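You operate a simulated robot arm through the tools that you are given. There is no shell and no other tool.

Carry out the task below with a simulated robot arm. There is one attempt and no reset: what you move stays moved.

## Task
Zero the counter, wind 3 labels on and lock the brake again.
Fine: on the bench winder; window lamp and strobe stay off.

It is judged by the outcome, as a careful person would: the job done as asked, and still so three seconds after it is handed in. It fails if anything else is knocked over, pushed out of place, dropped, spilled or broken.

## Robot
A 7-joint arm with a two-finger parallel gripper, fixed in place. Base frame: the origin is at the foot of the arm, x ahead of it, y to its left, z up; the work surface is at about z = -0.042. Readings come in m, degrees, newtons and seconds.
With the tool pointing down near the work surface it reaches from about 0.22 to 0.66 m from the base axis. Its first joint turns from -166.0 to 166.0 degrees. Payload 2.5 kg.
The tool frame sits at the grasp point between the pads (the TCP): z along the fingers, y along the line on which they close. The tips reach 0.03 m beyond it. Largest opening 0.094 m; finger width 0.028, thickness 0.01; the body of the gripper, 0.05 by 0.096 m, starts 0.055 m behind the TCP.
Orientation is that of the tool frame in the base frame, as a unit quaternion [w, x, y, z]. With the fingers straight down and closing along the base's y, the tool's x points along the base's -x, its y along +y and its z along -z.

## Interface
- The arm moves only by the tool send_rows. Its argument "deltas" is a list of rows, each an object of numbers (a shift or turn left out is 0, a gripper value left out holds the last): "dx", "dy", "dz": the shift along the tool's x, y, z in m; "ax", "ay", "az": the turn, a rotation vector about the tool's x, y, z in degrees. In form: [{"dx": .., "dy": .., "dz": .., "ax": .., "ay": .., "az": ..}, ...]. A call has 1 to 20 rows; each row shifts and turns the commanded pose from where the row before left it, along the tool's axes as they then stand. "jaw" is the opening in per cent of the stroke, from 0 (shut) to 100 (fully open), set as the call begins (left out, the last holds). Rows are played at 5 a second. More than 0.05 m and 8.6 degrees between two rows, or a gripper value outside its range, and nothing of the call is played. A pose out of reach is approached as far as the arm can. The call stops where the force on the tool passes 90 N (or 10 N more than at its start, if that is more) or the arm is blocked; 0.2 s more then pass. The fingers move at their own pace (about 0.072 m/s each) and stop on an object; they squeeze with about 39 N. The grip force told is the motor's: it shows also when the fingers shut on nothing. Time passes only in rows, and 0.2 s behind the last, so rows that do not move let the fingers close. The reply holds the time, the measured pose of the TCP, the force on the tool along the base axes, the opening and the grip force, in the units named above and with some noise, with the torque about the TCP (base axes, N m) and any sound that the robot's microphone picked up.
- Cameras (640 x 400 px; columns grow to the right, rows downward): "scene" is fixed at [0.2191, 0.6507, 0.7495]; the picture's right is [-0.80, -0.60, 0.00], its down [-0.36, 0.48, -0.80] and it looks along [0.48, -0.64, -0.60] (base axes); focal length 345 px, centre (320, 200). "wrist" rides on the gripper at [0.076, 0.014, -0.102] in the tool frame; the picture's right is [-0.18, 0.98, 0.00], its down [-0.75, -0.14, -0.64] and it looks along [-0.63, -0.12, 0.77] (tool axes); focal length 243 px, centre (320, 200). There is no depth. A picture from a camera that has moved, and an enlarged one, comes with that camera's place and axes in the base frame and with its lens.
- capture(camera): a new picture of that camera. The clock stands still meanwhile.
- enlarge(camera, box): a new picture of the part [left, top, right, bottom] of that camera's present view, enlarged. The clock stands still meanwhile.
- hand_in(): hands the job in; it is judged then, once.

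Nothing tells you positions but the pictures and the camera data. Unless the task says otherwise, let go and move clear before handing in.

The tools are called after "Call:" as a command line: name --argument value ..., lists and objects as JSON in quotes. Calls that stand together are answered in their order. send_rows: Moves the arm, as the interface text tells. Its arguments: {"type":"object","properties":{"deltas":{"type":"array"},"jaw":{"type":"number"}},"required":["deltas"]} The other tools are called the same way: capture (camera) takes a picture; enlarge (camera, box) takes an enlarged picture of a part of a camera's view; hand_in () hands the job in.

At the start:

```text
clock: 0.0
position: [0.4112, 0.0076, 0.3706]
tcp_rot: [0.0, -0.001, 1.0, 0.0]
ft_force: [-0.9, 0.4, -0.5]
ft_torque: [-0.03, 0.0, 0.0]
opening: 0.0939
gripper_force: 0.0
```

scene: 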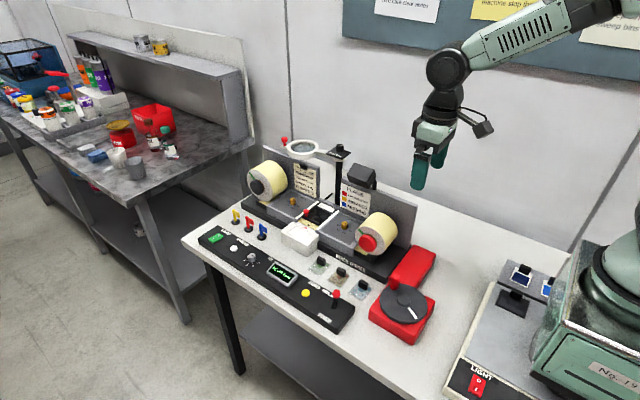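
wrist: 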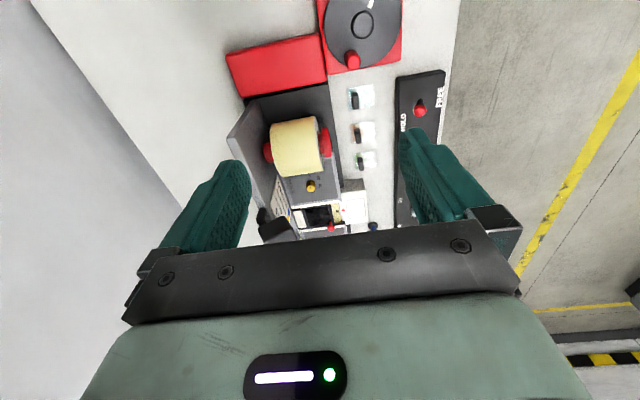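

I see a bench winder with a control panel in front, a red turntable crank to the right and a few switches. I'll look closer before moving anything.

Call:
enlarge --camera "scene" --box '[180, 210, 360, 335]'

Call:
enlarge --camera "scene" --box '[300, 220, 460, 340]'

Call:
enlarge --camera "scene" --box '[230, 130, 430, 260]'

Call:
enlarge --camera "scene" --box '[440, 250, 600, 400]'

Call:
enlarge --camera "wrist" --box '[220, 0, 460, 240]'

```text
3.20 times, centred on (270, 272) of scene
camera zoom: at [0.2191, 0.6507, 0.7495], right [-0.8, -0.6, 0.0], down [-0.36, 0.48, -0.8], along [0.48, -0.64, -0.6], focal length 1105 px, centre (480, -32)
```

zoom: 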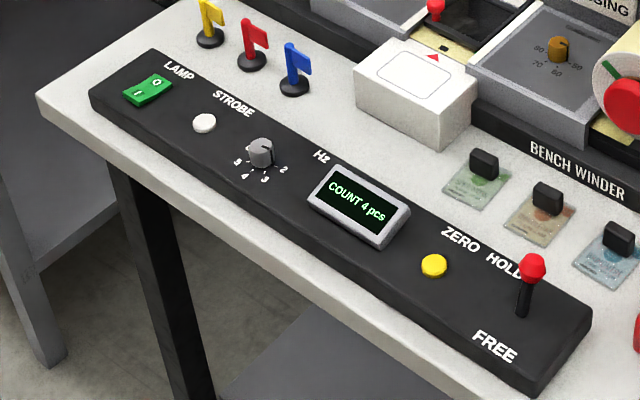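

```text
3.33 times, centred on (380, 280) of scene
camera zoom: at [0.2191, 0.6507, 0.7495], right [-0.8, -0.6, 0.0], down [-0.36, 0.48, -0.8], along [0.48, -0.64, -0.6], focal length 1151 px, centre (120, -67)
```

zoom: 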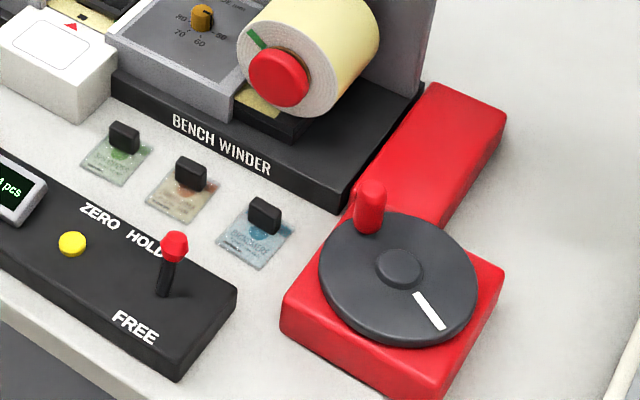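

```text
3.08 times, centred on (330, 195) of scene
camera zoom: at [0.2191, 0.6507, 0.7495], right [-0.8, -0.6, 0.0], down [-0.36, 0.48, -0.8], along [0.48, -0.64, -0.6], focal length 1063 px, centre (289, 215)
```

zoom: 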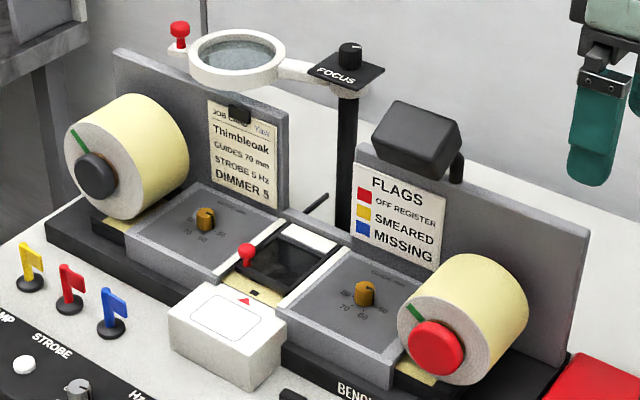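

```text
2.67 times, centred on (520, 325) of scene
camera zoom: at [0.2191, 0.6507, 0.7495], right [-0.8, -0.6, 0.0], down [-0.36, 0.48, -0.8], along [0.48, -0.64, -0.6], focal length 921 px, centre (-213, -133)
```

zoom: 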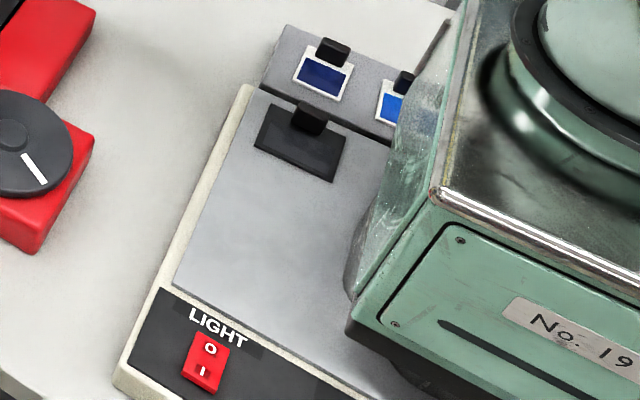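

```text
1.67 times, centred on (340, 120) of wrist
camera zoom: at [0.3362, 0.0209, 0.4738], right [0.18, 0.98, 0.0], down [0.75, -0.14, 0.64], along [0.63, -0.12, -0.77], focal length 404 px, centre (287, 333)
```

zoom: 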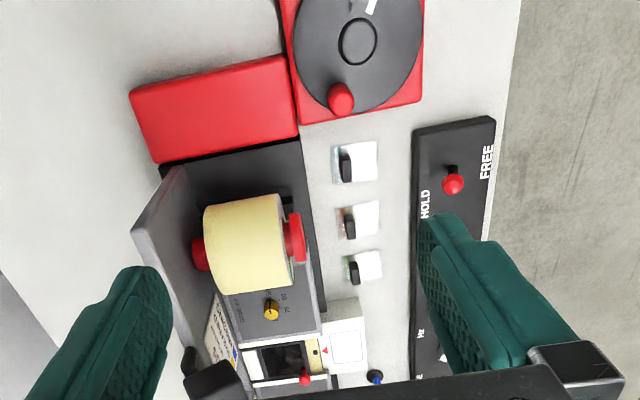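

The counter reads 4 pcs and the brake lever leans to HOLD. The ZERO button is near (0.61, 0.20) and the handwheel near (0.38, 0.085). I'll move over the panel with the jaws shut to get better views.

Call:
send_rows --deltas '[{"dx": -0.015, "dy": 0.03, "dz": 0.015}, {"dx": -0.015, "dy": 0.03, "dz": 0.015}, {"dx": -0.015, "dy": 0.03, "dz": 0.015}, {"dx": -0.015, "dy": 0.03, "dz": 0.015}, {"dx": -0.015, "dy": 0.03, "dz": 0.015}, {"dx": -0.015, "dy": 0.03, "dz": 0.015}, {}]' --jaw 0

Call:
capture --camera "wrist"

Call:
capture --camera "scene"

```text
clock: 1.6
position: [0.5021, 0.1876, 0.2785]
tcp_rot: [0.0, 0.0, 1.0, 0.0]
ft_force: [0.2, -0.6, -0.9]
ft_torque: [0.04, 0.0, -0.01]
opening: 0.0
gripper_force: 33.2
```

```text
taken
camera wrist: at [0.426, 0.2, 0.3819], right [0.18, 0.98, 0.0], down [0.75, -0.14, 0.64], along [0.63, -0.12, -0.77], focal length 243 px, centre (320, 200)
```

wrist: 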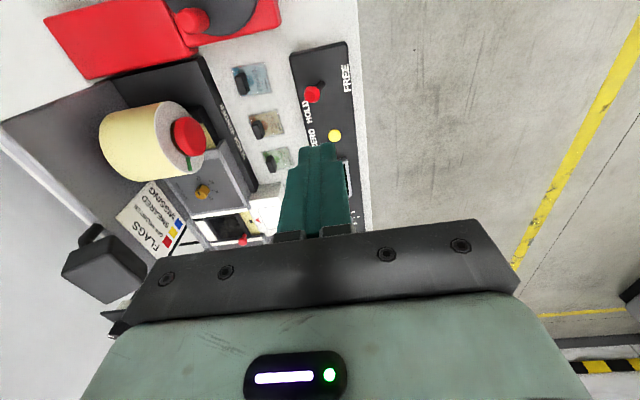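

```text
taken
```

scene: 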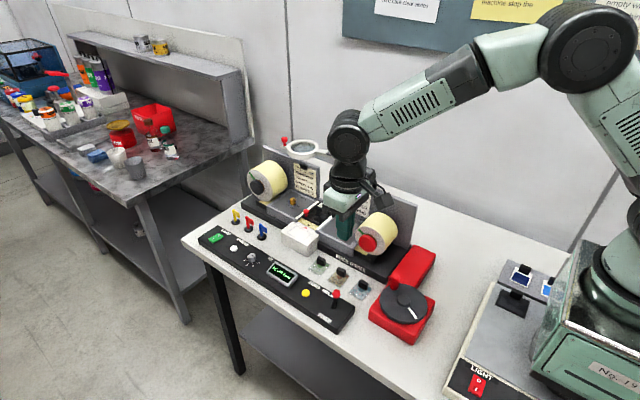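

I have both views now. I'll enlarge the wrist view to place the button and lever more precisely.

Call:
enlarge --camera "wrist" --box '[260, 30, 380, 160]'

Call:
enlarge --camera "scene" --box '[260, 250, 360, 335]'

Call:
enlarge --camera "scene" --box '[360, 250, 450, 350]'

```text
3.08 times, centred on (320, 95) of wrist
camera zoom: at [0.426, 0.2, 0.3819], right [0.18, 0.98, 0.0], down [0.75, -0.14, 0.64], along [0.63, -0.12, -0.77], focal length 746 px, centre (320, 523)
```

zoom: 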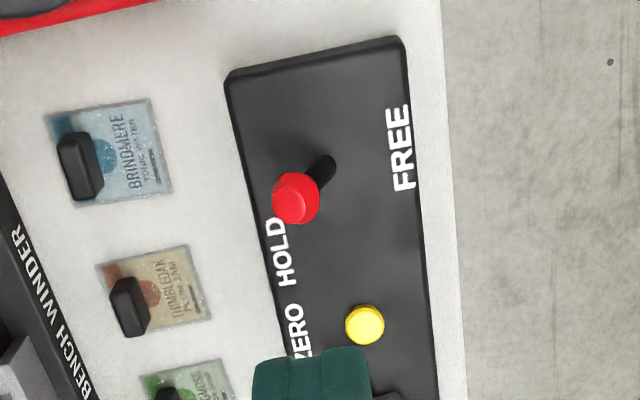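

```text
4.71 times, centred on (310, 292) of scene
camera zoom: at [0.2191, 0.6507, 0.7495], right [-0.8, -0.6, 0.0], down [-0.36, 0.48, -0.8], along [0.48, -0.64, -0.6], focal length 1625 px, centre (367, -235)
```

zoom: 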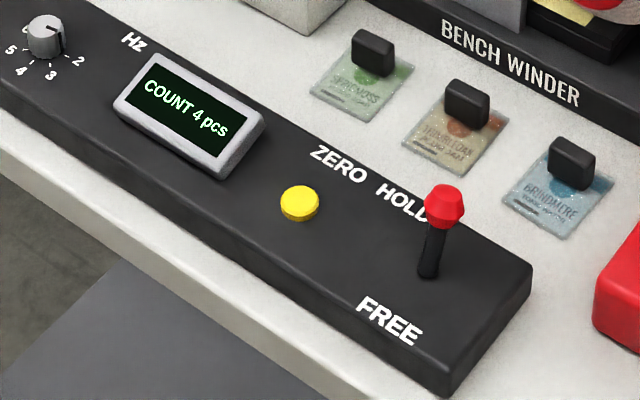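

```text
4.00 times, centred on (405, 300) of scene
camera zoom: at [0.2191, 0.6507, 0.7495], right [-0.8, -0.6, 0.0], down [-0.36, 0.48, -0.8], along [0.48, -0.64, -0.6], focal length 1382 px, centre (-20, -200)
```

zoom: 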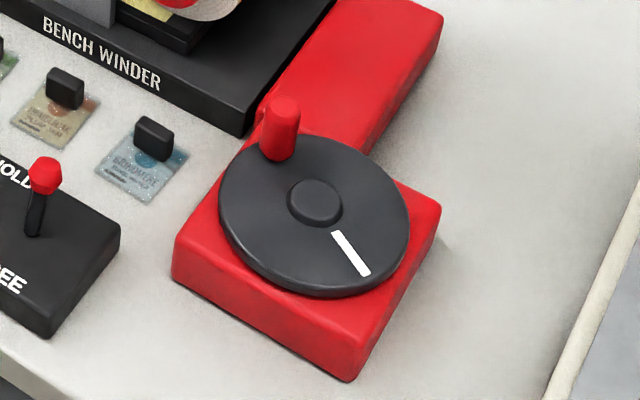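

The button top is at about (0.613, 0.190, -0.021). I'll move above it with the jaws shut.

Call:
send_rows --deltas '[{"dx": -0.0185, "dy": 0.0004, "dz": 0.02}, {"dx": -0.0185, "dy": 0.0004, "dz": 0.02}, {"dx": -0.0185, "dy": 0.0004, "dz": 0.03}, {"dx": -0.0185, "dy": 0.0004, "dz": 0.03}, {"dx": -0.0185, "dy": 0.0004, "dz": 0.035}, {"dx": -0.0185, "dy": 0.0004, "dz": 0.04}, {"dz": 0.04}, {}]'

Call:
enlarge --camera "scene" --box '[240, 220, 380, 335]'

Call:
capture --camera "wrist"

```text
clock: 3.4
position: [0.6131, 0.1895, 0.0642]
tcp_rot: [0.001, 0.0, 1.0, 0.0]
ft_force: [0.6, 0.9, 0.2]
ft_torque: [-0.03, 0.01, -0.04]
opening: 0.0
gripper_force: 32.5
```

```text
3.48 times, centred on (310, 278) of scene
camera zoom: at [0.2191, 0.6507, 0.7495], right [-0.8, -0.6, 0.0], down [-0.36, 0.48, -0.8], along [0.48, -0.64, -0.6], focal length 1201 px, centre (355, -70)
```

zoom: 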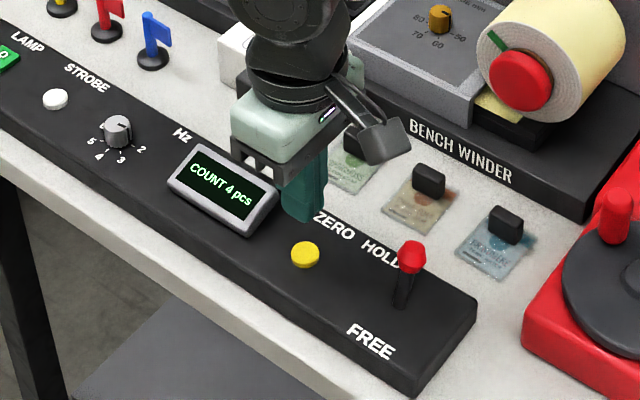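

```text
taken
camera wrist: at [0.5375, 0.2024, 0.1678], right [0.18, 0.98, 0.0], down [0.75, -0.14, 0.64], along [0.63, -0.12, -0.77], focal length 243 px, centre (320, 200)
```

wrist: 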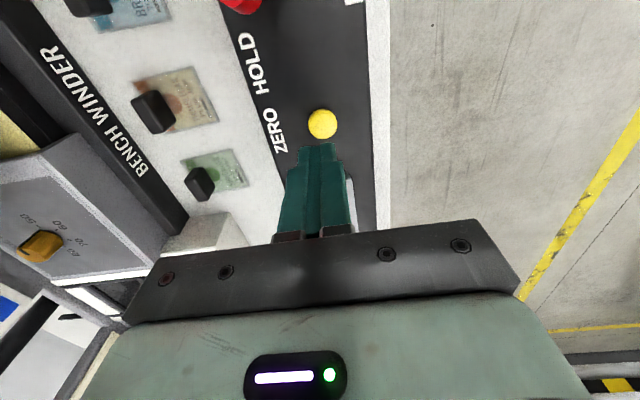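

The wrist view confirms the button at about (0.614, 0.189), so the gripper is directly above it. I'll descend slowly to press it.

Call:
send_rows --deltas '[{"dz": 0.02, "dx": -0.001}, {"dz": 0.015}, {"dz": 0.01}, {"dz": 0.006}, {"dz": 0.003}, {"dz": 0.002}]'

Call:
enlarge --camera "scene" --box '[240, 220, 380, 335]'

```text
clock: 4.8
position: [0.6146, 0.1903, 0.0156]
tcp_rot: [0.001, 0.0, 1.0, 0.0]
ft_force: [-34.6, -14.4, 71.9]
ft_torque: [-0.41, 1.46, 0.16]
opening: 0.0
gripper_force: 33.1
heard: click
```

```text
3.48 times, centred on (310, 278) of scene
camera zoom: at [0.2191, 0.6507, 0.7495], right [-0.8, -0.6, 0.0], down [-0.36, 0.48, -0.8], along [0.48, -0.64, -0.6], focal length 1201 px, centre (355, -70)
```

zoom: 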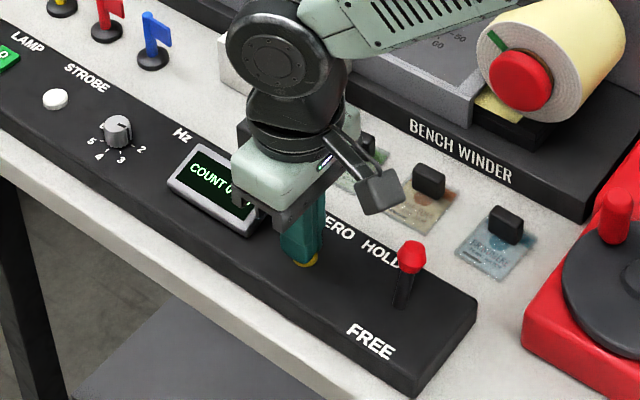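

I heard a click and the counter has changed, apparently to 0. I'll back off and check it.

Call:
send_rows --deltas '[{"dz": -0.006}, {"dz": -0.02}, {"dz": -0.03}, {"dz": -0.03, "dx": 0.02}, {"dz": -0.01, "dx": 0.03}, {"dx": 0.025}, {}]'

Call:
enlarge --camera "scene" --box '[240, 220, 380, 335]'

Call:
capture --camera "wrist"

```text
clock: 6.4
position: [0.5379, 0.189, 0.1046]
tcp_rot: [0.0, 0.0, 1.0, 0.001]
ft_force: [0.0, 0.2, 0.9]
ft_torque: [-0.01, 0.02, 0.0]
opening: 0.0
gripper_force: 32.6
heard: click
```

```text
3.48 times, centred on (310, 278) of scene
camera zoom: at [0.2191, 0.6507, 0.7495], right [-0.8, -0.6, 0.0], down [-0.36, 0.48, -0.8], along [0.48, -0.64, -0.6], focal length 1201 px, centre (355, -70)
```

zoom: 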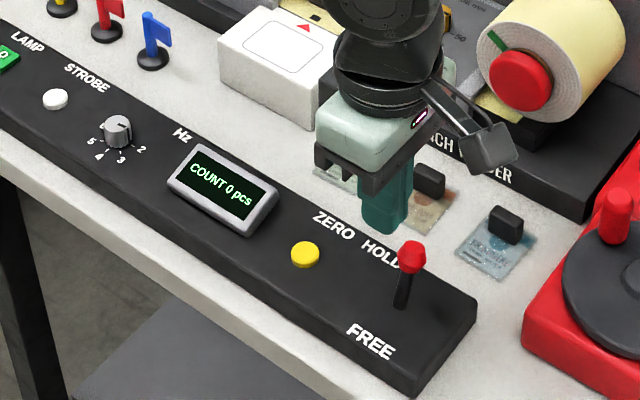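

```text
taken
camera wrist: at [0.4626, 0.2023, 0.2086], right [0.18, 0.98, 0.0], down [0.75, -0.14, 0.64], along [0.63, -0.12, -0.77], focal length 243 px, centre (320, 200)
```

wrist: 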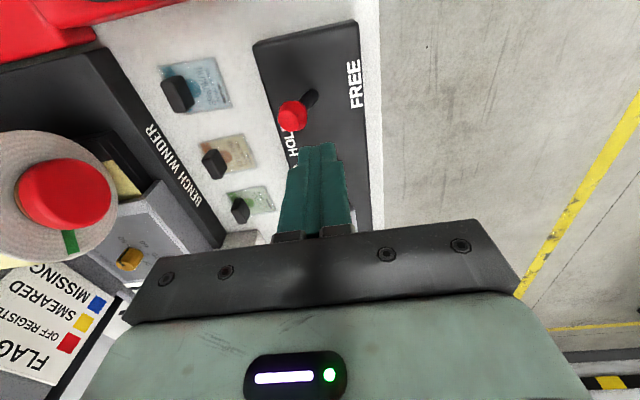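

The counter reads 0. Next is the brake lever: its knob is at about (0.530, 0.167, 0.016), leaning toward HOLD. I'll come down on its HOLD side and push it toward FREE (+y).

Call:
send_rows --deltas '[{"dx": 0.004, "dy": -0.027}, {"dx": 0.004, "dy": -0.029}, {"dz": 0.03}, {"dz": 0.03}, {"dz": 0.009}, {}]'

Call:
enlarge --camera "scene" --box '[270, 220, 410, 335]'

Call:
capture --camera "wrist"

```text
clock: 7.8
position: [0.5303, 0.1338, 0.0359]
tcp_rot: [0.0, 0.001, 1.0, 0.0]
ft_force: [0.6, -0.1, 0.3]
ft_torque: [-0.01, 0.02, 0.0]
opening: 0.0002
gripper_force: 32.9
```

```text
3.48 times, centred on (340, 278) of scene
camera zoom: at [0.2191, 0.6507, 0.7495], right [-0.8, -0.6, 0.0], down [-0.36, 0.48, -0.8], along [0.48, -0.64, -0.6], focal length 1201 px, centre (250, -70)
```

zoom: 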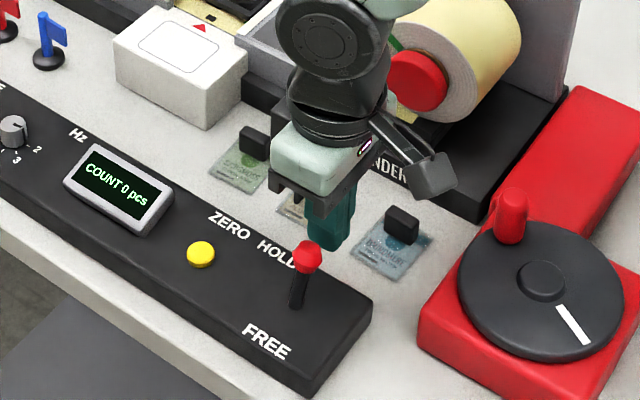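

```text
taken
camera wrist: at [0.4556, 0.1468, 0.1397], right [0.18, 0.98, 0.0], down [0.75, -0.14, 0.64], along [0.63, -0.12, -0.77], focal length 243 px, centre (320, 200)
```

wrist: 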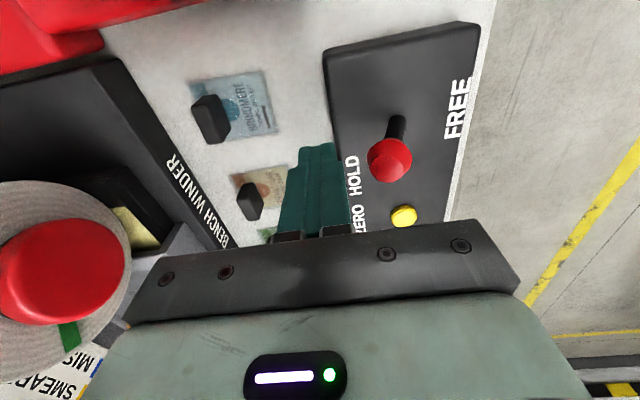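

The finger is level with the knob and on its HOLD side. I'll push in +y with small steps.

Call:
send_rows --deltas '[{"dy": 0.01}, {"dy": 0.008}, {"dy": 0.007}, {"dy": 0.007}, {"dy": 0.007}, {"dy": 0.006}, {"dy": 0.004}, {}]'

Call:
enlarge --camera "scene" --box '[270, 220, 410, 335]'

Call:
capture --camera "wrist"

```text
clock: 9.6
position: [0.5308, 0.1807, 0.0361]
tcp_rot: [-0.001, 0.001, 1.0, -0.002]
ft_force: [-7.4, -21.3, 11.6]
ft_torque: [-0.06, 0.17, 0.19]
opening: 0.0002
gripper_force: 33.1
```

```text
3.48 times, centred on (340, 278) of scene
camera zoom: at [0.2191, 0.6507, 0.7495], right [-0.8, -0.6, 0.0], down [-0.36, 0.48, -0.8], along [0.48, -0.64, -0.6], focal length 1201 px, centre (250, -70)
```

zoom: 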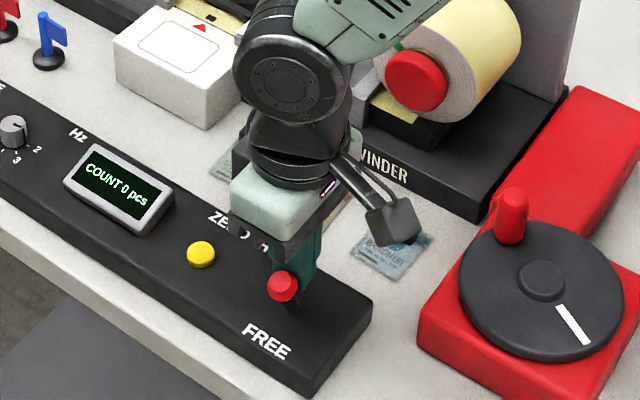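

```text
taken
camera wrist: at [0.4553, 0.1939, 0.1397], right [0.19, 0.98, 0.0], down [0.75, -0.14, 0.64], along [0.63, -0.12, -0.77], focal length 243 px, centre (320, 200)
```

wrist: 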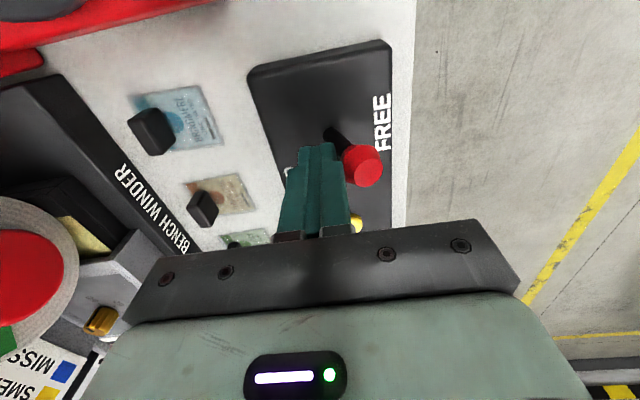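

The lever is now over on the FREE side. I'll nudge it a little more to be sure it's at the stop, then back away.

Call:
send_rows --deltas '[{"dy": 0.003}, {}]'

Call:
send_rows --deltas '[{"dy": -0.01}, {"dy": -0.03}, {"dz": -0.03}, {"dz": -0.04}, {"dz": -0.03, "dx": 0.02, "dy": -0.01}, {"dz": -0.03, "dx": 0.03, "dy": -0.01}, {"dz": -0.02, "dx": 0.03, "dy": -0.01}, {"dx": 0.03, "dy": -0.01}, {}]'

Call:
enlarge --camera "scene" --box '[270, 220, 410, 335]'

Call:
capture --camera "wrist"

```text
clock: 10.2
position: [0.5303, 0.1814, 0.0372]
tcp_rot: [-0.001, 0.002, 1.0, -0.004]
ft_force: [-14.7, -41.2, 23.2]
ft_torque: [-0.33, 0.35, 0.42]
opening: 0.0
gripper_force: 32.7
```

```text
clock: 12.2
position: [0.4195, 0.106, 0.1866]
tcp_rot: [0.0, 0.0, 1.0, 0.0]
ft_force: [-0.2, 0.5, -0.4]
ft_torque: [0.01, 0.02, 0.0]
opening: 0.0
gripper_force: 33.3
```

```text
3.48 times, centred on (340, 278) of scene
camera zoom: at [0.2191, 0.6507, 0.7495], right [-0.8, -0.6, 0.0], down [-0.36, 0.48, -0.8], along [0.48, -0.64, -0.6], focal length 1201 px, centre (250, -70)
```

zoom: 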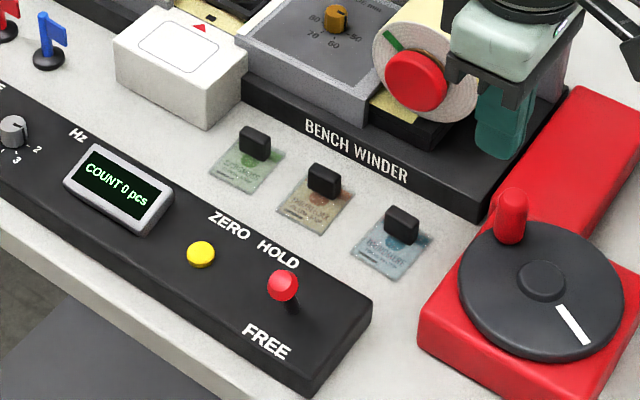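

```text
taken
camera wrist: at [0.3453, 0.1195, 0.2891], right [0.18, 0.98, 0.0], down [0.75, -0.14, 0.64], along [0.63, -0.12, -0.77], focal length 243 px, centre (320, 200)
```

wrist: 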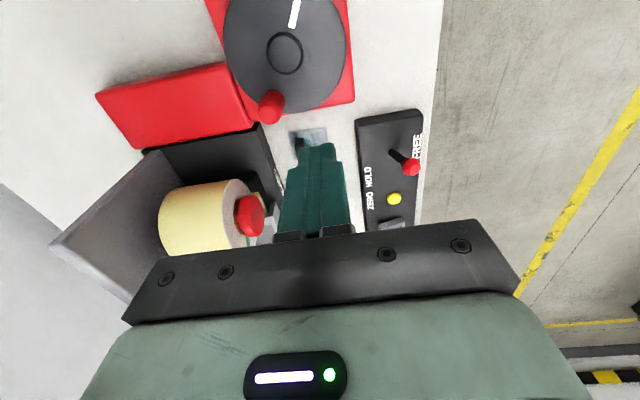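

The lever stays at FREE. Next is the handwheel, so I'll enlarge the wrist view to measure its hub and crank knob.

Call:
enlarge --camera "wrist" --box '[200, 0, 370, 130]'

Call:
enlarge --camera "scene" --box '[360, 250, 450, 350]'

```text
3.08 times, centred on (285, 65) of wrist
camera zoom: at [0.3453, 0.1195, 0.2891], right [0.18, 0.98, 0.0], down [0.75, -0.14, 0.64], along [0.63, -0.12, -0.77], focal length 746 px, centre (428, 615)
```

zoom: 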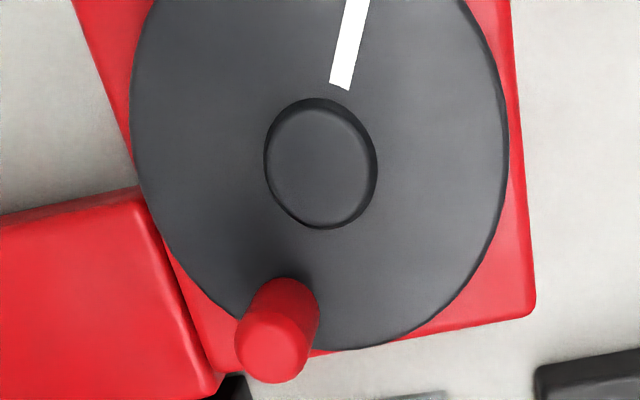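

```text
4.00 times, centred on (405, 300) of scene
camera zoom: at [0.2191, 0.6507, 0.7495], right [-0.8, -0.6, 0.0], down [-0.36, 0.48, -0.8], along [0.48, -0.64, -0.6], focal length 1382 px, centre (-20, -200)
```

zoom: 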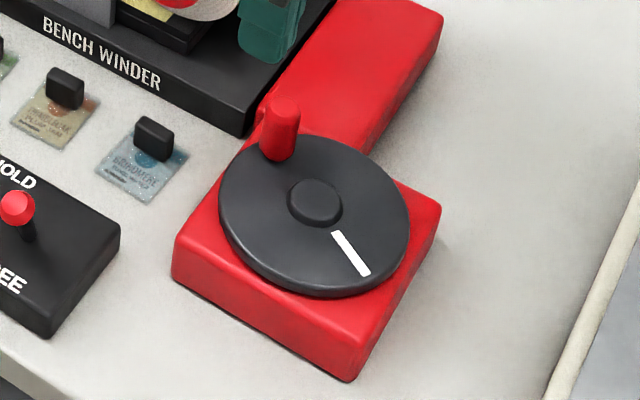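

The hub is at about (0.381, 0.077). The crank knob's axis is at about (0.421, 0.053), with its top at z ≈ 0.05, which puts it about 0.048 m from the hub. I'll open the jaws partway and go above the knob.

Call:
send_rows --deltas '[{"dx": -0.001, "dy": -0.025}, {"dx": -0.001, "dy": -0.028}, {"dz": 0.035}, {"dz": 0.035}, {}]' --jaw 50

Call:
capture --camera "wrist"

Call:
enlarge --camera "scene" --box '[330, 220, 450, 330]'

```text
clock: 13.4
position: [0.4213, 0.0518, 0.1151]
tcp_rot: [0.0, 0.0, 1.0, 0.0]
ft_force: [-0.9, 0.2, -0.9]
ft_torque: [-0.01, -0.01, 0.0]
opening: 0.0472
gripper_force: 0.2
```

```text
taken
camera wrist: at [0.3467, 0.0645, 0.219], right [0.18, 0.98, 0.0], down [0.75, -0.14, 0.64], along [0.63, -0.12, -0.77], focal length 243 px, centre (320, 200)
```

wrist: 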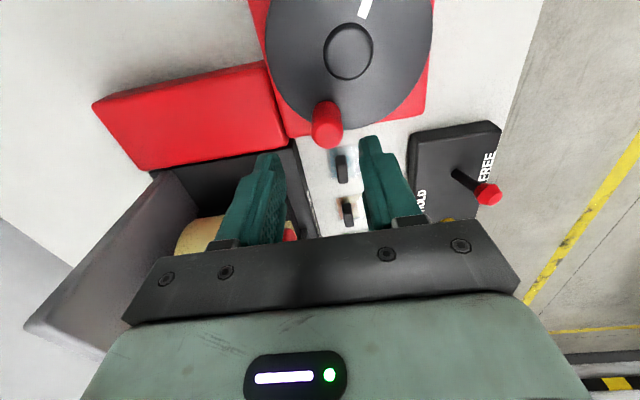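

```text
3.64 times, centred on (390, 275) of scene
camera zoom: at [0.2191, 0.6507, 0.7495], right [-0.8, -0.6, 0.0], down [-0.36, 0.48, -0.8], along [0.48, -0.64, -0.6], focal length 1256 px, centre (66, -73)
```

zoom: 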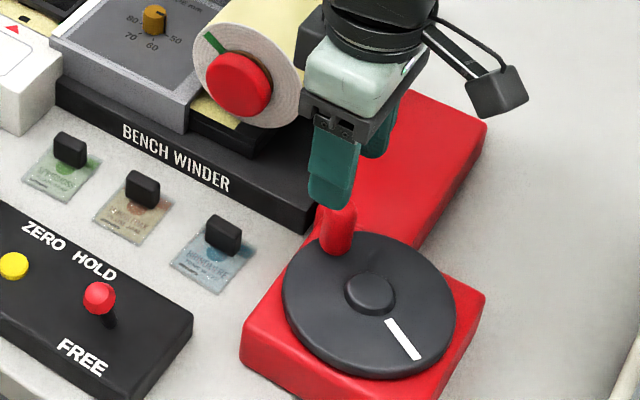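

The jaws straddle the knob, so I'll descend around it and close.

Call:
send_rows --deltas '[{"dz": 0.03, "dy": 0.003, "dx": 0.001}, {"dz": 0.03}, {"dz": 0.01}, {}]'

Call:
capture --camera "wrist"

Call:
enlarge --camera "scene" --box '[330, 220, 450, 330]'

```text
clock: 14.4
position: [0.4214, 0.0565, 0.0485]
tcp_rot: [0.0, 0.0, 1.0, 0.0]
ft_force: [-9.1, -1.5, 34.4]
ft_torque: [0.8, 0.81, 0.27]
opening: 0.0464
gripper_force: 0.1
```

```text
taken
camera wrist: at [0.3453, 0.0696, 0.1504], right [0.18, 0.98, 0.0], down [0.75, -0.14, 0.64], along [0.63, -0.12, -0.77], focal length 243 px, centre (320, 200)
```

wrist: 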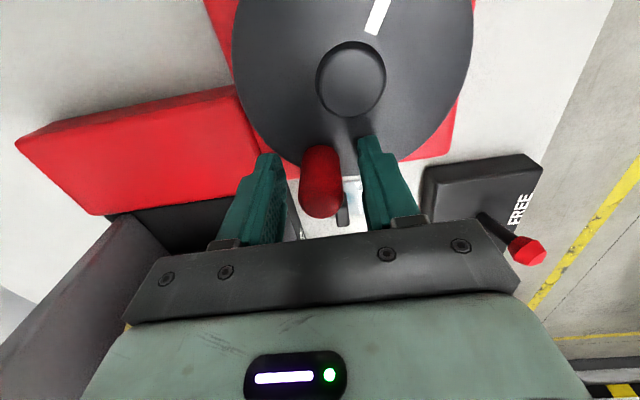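

```text
3.64 times, centred on (390, 275) of scene
camera zoom: at [0.2191, 0.6507, 0.7495], right [-0.8, -0.6, 0.0], down [-0.36, 0.48, -0.8], along [0.48, -0.64, -0.6], focal length 1256 px, centre (66, -73)
```

zoom: 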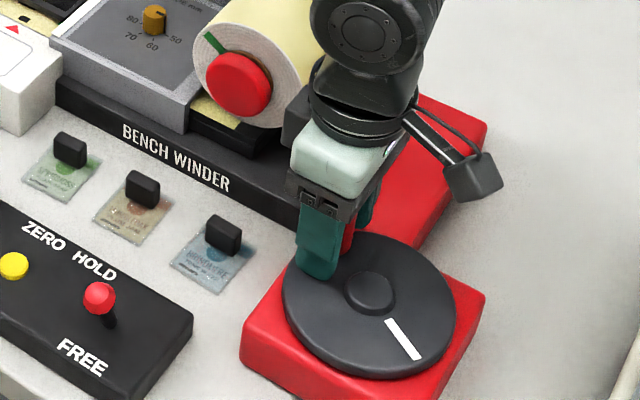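

A fingertip touched the wheel face lightly, so the face is at z ≈ 0.018. I'll raise a few mm so the tips clear it and then close on the knob.

Call:
send_rows --deltas '[{"dz": -0.011}, {"dy": -0.001}, {}]'

Call:
send_rows --deltas '[{}, {}, {}]' --jaw 0

Call:
capture --camera "wrist"

Call:
enlarge --camera "scene" --box '[240, 220, 450, 350]'

```text
clock: 15.2
position: [0.4211, 0.0556, 0.0565]
tcp_rot: [0.001, 0.0, 1.0, 0.0]
ft_force: [-0.4, 0.5, 0.7]
ft_torque: [0.0, 0.0, 0.01]
opening: 0.047
gripper_force: 0.1
```

```text
clock: 16.0
position: [0.4202, 0.056, 0.0569]
tcp_rot: [0.0, 0.0, 1.0, 0.0]
ft_force: [-3.3, 4.4, 0.7]
ft_torque: [0.09, -0.11, 0.0]
opening: 0.0227
gripper_force: 45.3
```

```text
taken
camera wrist: at [0.3454, 0.0686, 0.1601], right [0.18, 0.98, 0.0], down [0.75, -0.14, 0.64], along [0.63, -0.12, -0.77], focal length 243 px, centre (320, 200)
```

wrist: 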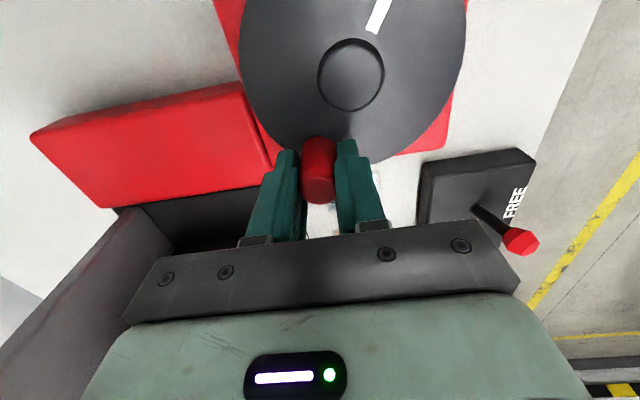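

```text
3.05 times, centred on (345, 285) of scene
camera zoom: at [0.2191, 0.6507, 0.7495], right [-0.8, -0.6, 0.0], down [-0.36, 0.48, -0.8], along [0.48, -0.64, -0.6], focal length 1053 px, centre (244, -59)
```

zoom: 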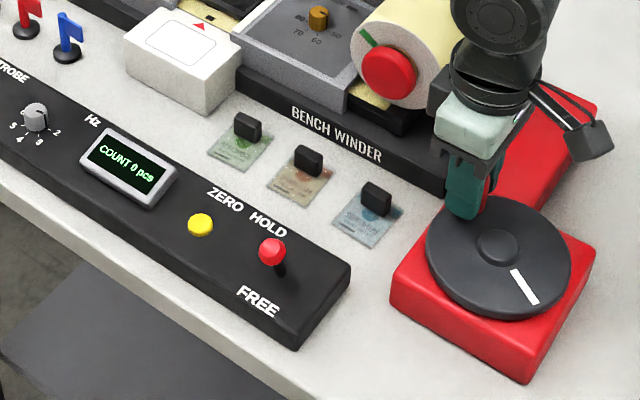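

The knob is gripped. I'll try a 30° clockwise turn (seen from above) and watch the counter and forces.

Call:
send_rows --deltas '[{"dx": 0.0047, "dy": -0.0066}, {"dx": 0.0058, "dy": -0.0058}, {"dx": 0.0067, "dy": -0.0047}, {}]'

Call:
capture --camera "wrist"

Call:
enlarge --camera "scene" --box '[240, 200, 450, 350]'

```text
clock: 17.0
position: [0.4028, 0.0407, 0.0577]
tcp_rot: [-0.002, -0.001, 1.0, 0.001]
ft_force: [-9.5, 18.3, -21.9]
ft_torque: [0.2, -0.4, -0.02]
opening: 0.0225
gripper_force: 45.0
```

```text
taken
camera wrist: at [0.3284, 0.0525, 0.1604], right [0.18, 0.98, 0.0], down [0.76, -0.14, 0.64], along [0.63, -0.12, -0.77], focal length 243 px, centre (320, 200)
```

wrist: 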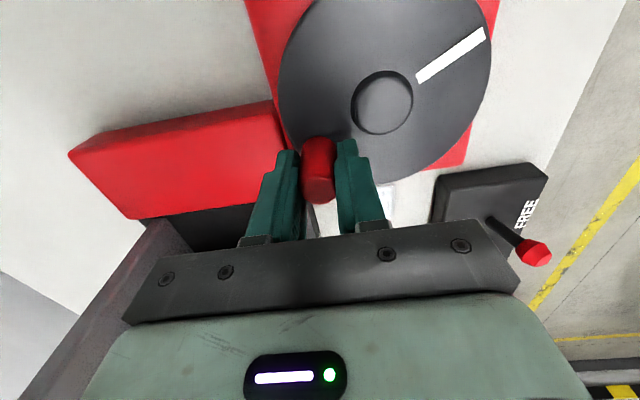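

```text
2.67 times, centred on (345, 275) of scene
camera zoom: at [0.2191, 0.6507, 0.7495], right [-0.8, -0.6, 0.0], down [-0.36, 0.48, -0.8], along [0.48, -0.64, -0.6], focal length 921 px, centre (253, 0)
```

zoom: 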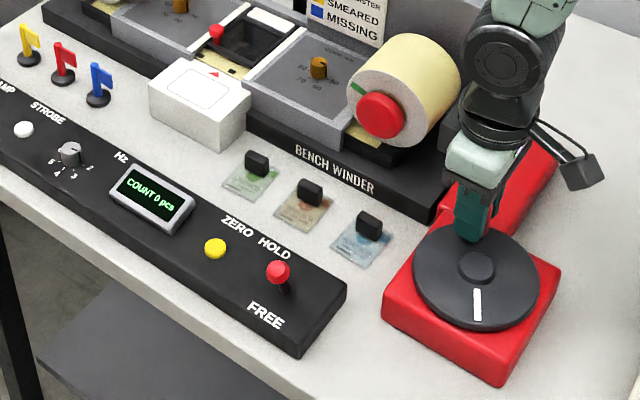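

The wheel turned freely about 30° and the supply reel followed in the take-up direction. The side force says my circle is slightly too large, so I'll correct it to centre (0.380, 0.078) with radius 0.044 and continue clockwise.

Call:
send_rows --deltas '[{"dx": 0.0125, "dy": -0.003}, {"dx": 0.0114, "dy": -0.0015}, {"dx": 0.0114, "dy": 0.0015}, {"dx": 0.0106, "dy": 0.0044}, {}]'

Call:
capture --camera "wrist"

Call:
enlarge --camera "scene" --box '[240, 200, 450, 350]'

```text
clock: 18.2
position: [0.3591, 0.0399, 0.0574]
tcp_rot: [0.003, 0.0, 1.0, 0.001]
ft_force: [16.4, 28.3, -28.5]
ft_torque: [-0.24, -1.12, -0.02]
opening: 0.0225
gripper_force: 45.6
```

```text
taken
camera wrist: at [0.2835, 0.0531, 0.1614], right [0.18, 0.98, 0.0], down [0.75, -0.14, 0.65], along [0.64, -0.11, -0.76], focal length 243 px, centre (320, 200)
```

wrist: 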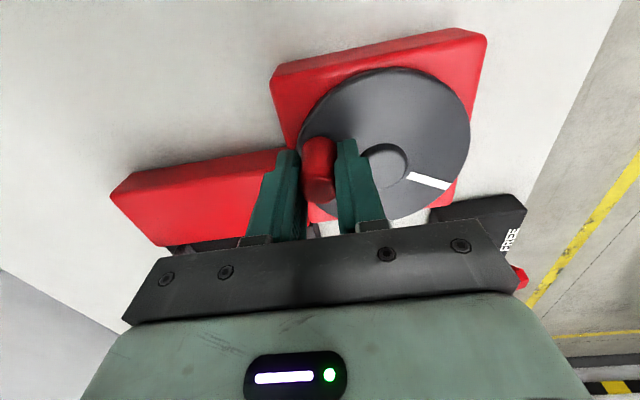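

```text
2.67 times, centred on (345, 275) of scene
camera zoom: at [0.2191, 0.6507, 0.7495], right [-0.8, -0.6, 0.0], down [-0.36, 0.48, -0.8], along [0.48, -0.64, -0.6], focal length 921 px, centre (253, 0)
```

zoom: 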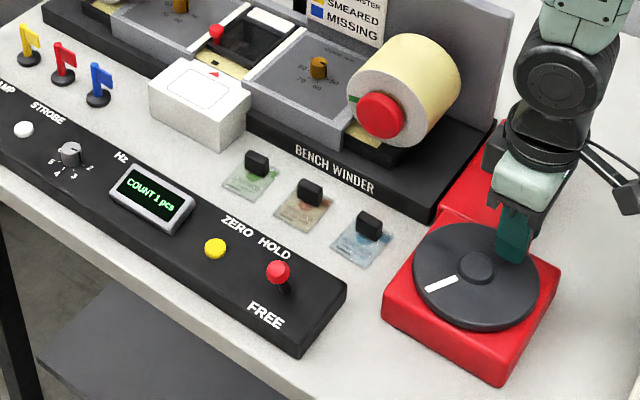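

The counter already reads 1 after about 90°. I'll shrink the circle slightly and step on carefully to find how the counter advances.

Call:
send_rows --deltas '[{"dx": 0.0079, "dy": 0.0085, "dz": 0.001}, {"dx": 0.0068, "dy": 0.0089}, {}]'

Call:
enlarge --camera "scene" --box '[240, 200, 450, 350]'

```text
clock: 19.0
position: [0.3429, 0.0558, 0.0584]
tcp_rot: [0.001, 0.001, 1.0, 0.0]
ft_force: [5.8, 4.9, 42.3]
ft_torque: [0.15, -0.18, -0.01]
opening: 0.0225
gripper_force: 45.5
```

```text
2.67 times, centred on (345, 275) of scene
camera zoom: at [0.2191, 0.6507, 0.7495], right [-0.8, -0.6, 0.0], down [-0.36, 0.48, -0.8], along [0.48, -0.64, -0.6], focal length 921 px, centre (253, 0)
```

zoom: 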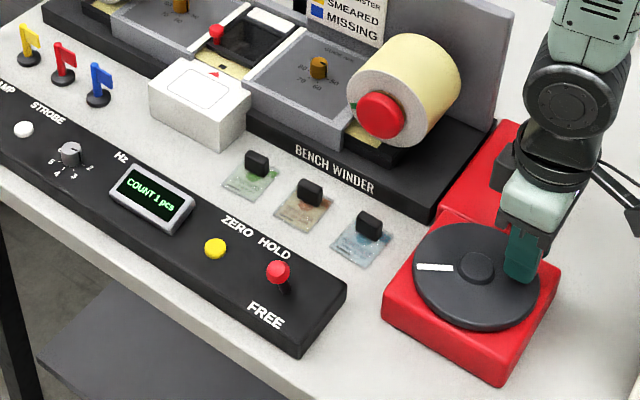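

The side forces are small now and the counter still reads 1 at about 120°. I'll relieve the vertical load a little and go on in 10° steps.

Call:
send_rows --deltas '[{"dx": 0.0032, "dy": 0.0068, "dz": -0.002}, {}]'

Call:
enlarge --camera "scene" --box '[250, 230, 340, 310]'

Call:
send_rows --deltas '[{"dx": 0.0019, "dy": 0.0072}, {}]'

Call:
enlarge --camera "scene" --box '[250, 230, 340, 310]'

```text
clock: 19.6
position: [0.34, 0.0616, 0.0576]
tcp_rot: [-0.001, 0.0, 1.0, 0.0]
ft_force: [13.8, 3.2, -20.2]
ft_torque: [0.01, -1.48, -0.05]
opening: 0.0223
gripper_force: 44.9
```

```text
5.00 times, centred on (295, 270) of scene
camera zoom: at [0.2191, 0.6507, 0.7495], right [-0.8, -0.6, 0.0], down [-0.36, 0.48, -0.8], along [0.48, -0.64, -0.6], focal length 1727 px, centre (445, -150)
```

zoom: 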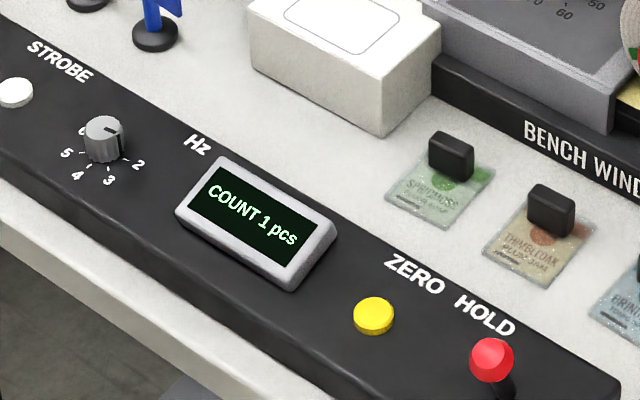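

```text
clock: 20.2
position: [0.3374, 0.0709, 0.0581]
tcp_rot: [0.0, 0.0, 1.0, 0.0]
ft_force: [12.9, 1.8, -31.9]
ft_torque: [0.1, -1.11, 0.04]
opening: 0.0223
gripper_force: 44.9
```

```text
5.00 times, centred on (295, 270) of scene
camera zoom: at [0.2191, 0.6507, 0.7495], right [-0.8, -0.6, 0.0], down [-0.36, 0.48, -0.8], along [0.48, -0.64, -0.6], focal length 1727 px, centre (445, -150)
```

zoom: 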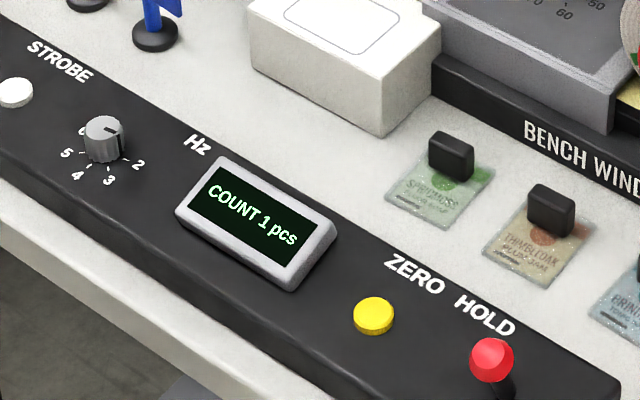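

Still 1 at about 140°, so I'll keep stepping.

Call:
send_rows --deltas '[{"dx": 0.0007, "dy": 0.0075, "dz": 0.001}, {}]'

Call:
enlarge --camera "scene" --box '[250, 230, 340, 310]'

Call:
send_rows --deltas '[{"dx": -0.0007, "dy": 0.0075}, {}]'

Call:
enlarge --camera "scene" --box '[250, 230, 340, 310]'

Call:
send_rows --deltas '[{"dx": -0.0019, "dy": 0.0072}, {}]'

Call:
enlarge --camera "scene" --box '[250, 200, 450, 350]'

```text
clock: 20.8
position: [0.3364, 0.0786, 0.058]
tcp_rot: [-0.002, 0.0, 1.0, 0.0]
ft_force: [-3.8, -1.9, 24.6]
ft_torque: [-0.08, 0.09, 0.01]
opening: 0.0226
gripper_force: 44.6
```

```text
5.00 times, centred on (295, 270) of scene
camera zoom: at [0.2191, 0.6507, 0.7495], right [-0.8, -0.6, 0.0], down [-0.36, 0.48, -0.8], along [0.48, -0.64, -0.6], focal length 1727 px, centre (445, -150)
```

zoom: 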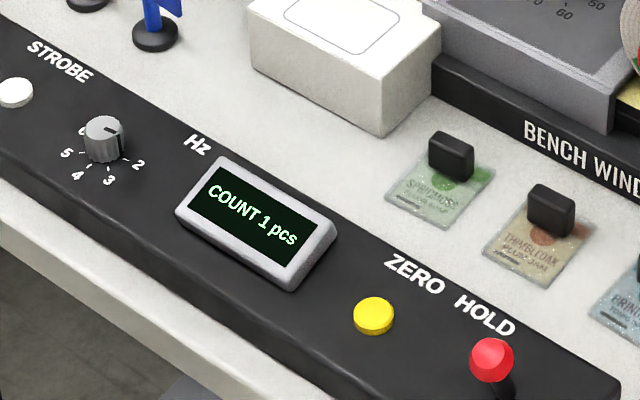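

```text
clock: 21.4
position: [0.3372, 0.087, 0.0579]
tcp_rot: [-0.001, -0.001, 1.0, 0.0]
ft_force: [-15.7, 2.9, 39.0]
ft_torque: [0.1, 0.59, 0.01]
opening: 0.0227
gripper_force: 44.9
```

```text
5.00 times, centred on (295, 270) of scene
camera zoom: at [0.2191, 0.6507, 0.7495], right [-0.8, -0.6, 0.0], down [-0.36, 0.48, -0.8], along [0.48, -0.64, -0.6], focal length 1727 px, centre (445, -150)
```

zoom: 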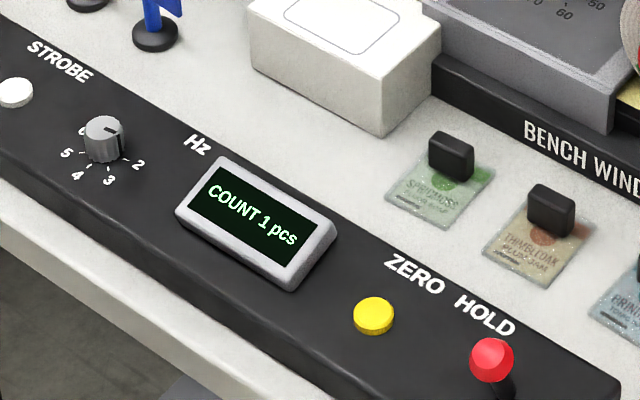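

```text
clock: 22.0
position: [0.3392, 0.0952, 0.0575]
tcp_rot: [-0.002, -0.001, 1.0, 0.0]
ft_force: [-24.7, 8.8, 33.0]
ft_torque: [0.03, 0.19, 0.01]
opening: 0.0224
gripper_force: 45.0
```

```text
2.67 times, centred on (350, 275) of scene
camera zoom: at [0.2191, 0.6507, 0.7495], right [-0.8, -0.6, 0.0], down [-0.36, 0.48, -0.8], along [0.48, -0.64, -0.6], focal length 921 px, centre (240, 0)
```

zoom: 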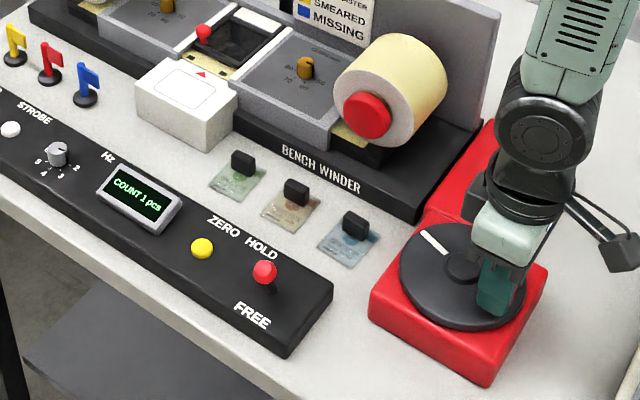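

Now at about 172° and still 1. I'll keep stepping, shifting the circle slightly outward as the force suggests.

Call:
send_rows --deltas '[{"dx": -0.0015, "dy": 0.0071, "dz": -0.001}, {}]'

Call:
enlarge --camera "scene" --box '[250, 230, 340, 310]'

Call:
capture --camera "wrist"

```text
clock: 22.6
position: [0.341, 0.1, 0.0567]
tcp_rot: [0.0, 0.0, 1.0, -0.001]
ft_force: [-10.1, 4.4, -18.4]
ft_torque: [0.42, 1.29, -0.01]
opening: 0.0223
gripper_force: 45.0
```

```text
5.00 times, centred on (295, 270) of scene
camera zoom: at [0.2191, 0.6507, 0.7495], right [-0.8, -0.6, 0.0], down [-0.36, 0.48, -0.8], along [0.48, -0.64, -0.6], focal length 1727 px, centre (445, -150)
```

zoom: 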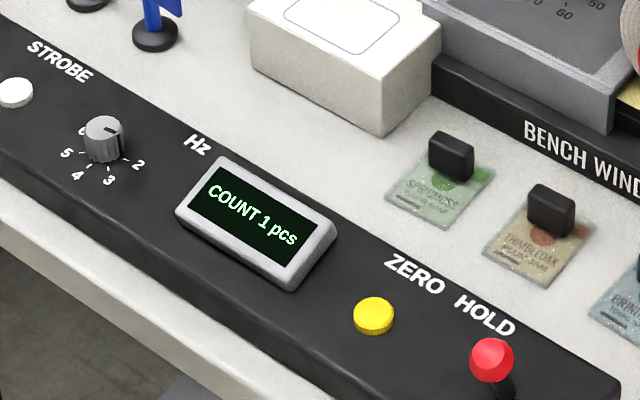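

```text
taken
camera wrist: at [0.2665, 0.113, 0.1598], right [0.19, 0.98, 0.0], down [0.76, -0.14, 0.64], along [0.63, -0.12, -0.77], focal length 243 px, centre (320, 200)
```

wrist: 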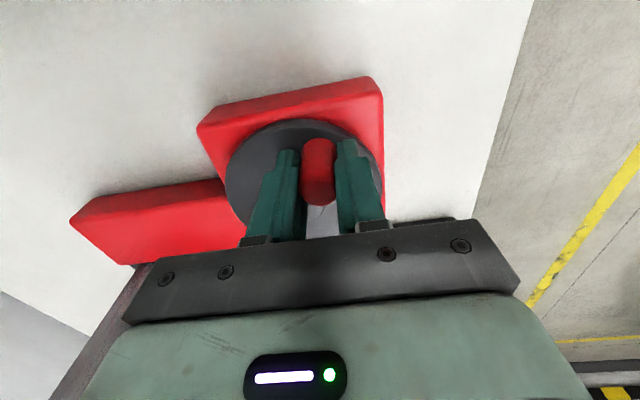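

Still 1 at about 180°, so I'll continue in 10° steps.

Call:
send_rows --deltas '[{"dx": -0.0044, "dy": 0.0062}, {}]'

Call:
enlarge --camera "scene" --box '[250, 230, 340, 310]'

Call:
send_rows --deltas '[{"dx": -0.0053, "dy": 0.0053}, {}]'

Call:
enlarge --camera "scene" --box '[250, 230, 340, 310]'

```text
clock: 23.2
position: [0.3456, 0.1055, 0.0581]
tcp_rot: [-0.001, -0.001, 1.0, 0.0]
ft_force: [-11.0, 8.7, -39.9]
ft_torque: [0.19, 0.31, 0.02]
opening: 0.0226
gripper_force: 45.4
```

```text
5.00 times, centred on (295, 270) of scene
camera zoom: at [0.2191, 0.6507, 0.7495], right [-0.8, -0.6, 0.0], down [-0.36, 0.48, -0.8], along [0.48, -0.64, -0.6], focal length 1727 px, centre (445, -150)
```

zoom: 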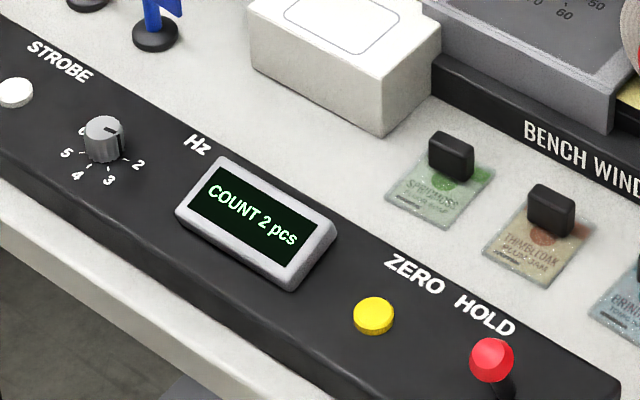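

```text
clock: 23.8
position: [0.3512, 0.1111, 0.0574]
tcp_rot: [-0.001, -0.001, 1.0, 0.001]
ft_force: [-13.4, 13.7, -37.6]
ft_torque: [0.03, 0.2, -0.03]
opening: 0.0224
gripper_force: 45.0
```

```text
5.00 times, centred on (295, 270) of scene
camera zoom: at [0.2191, 0.6507, 0.7495], right [-0.8, -0.6, 0.0], down [-0.36, 0.48, -0.8], along [0.48, -0.64, -0.6], focal length 1727 px, centre (445, -150)
```

zoom: 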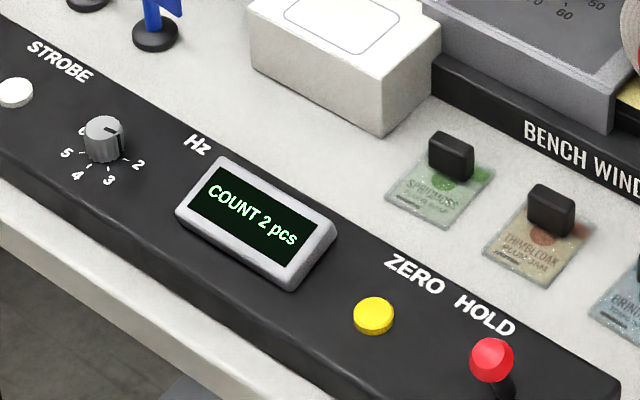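

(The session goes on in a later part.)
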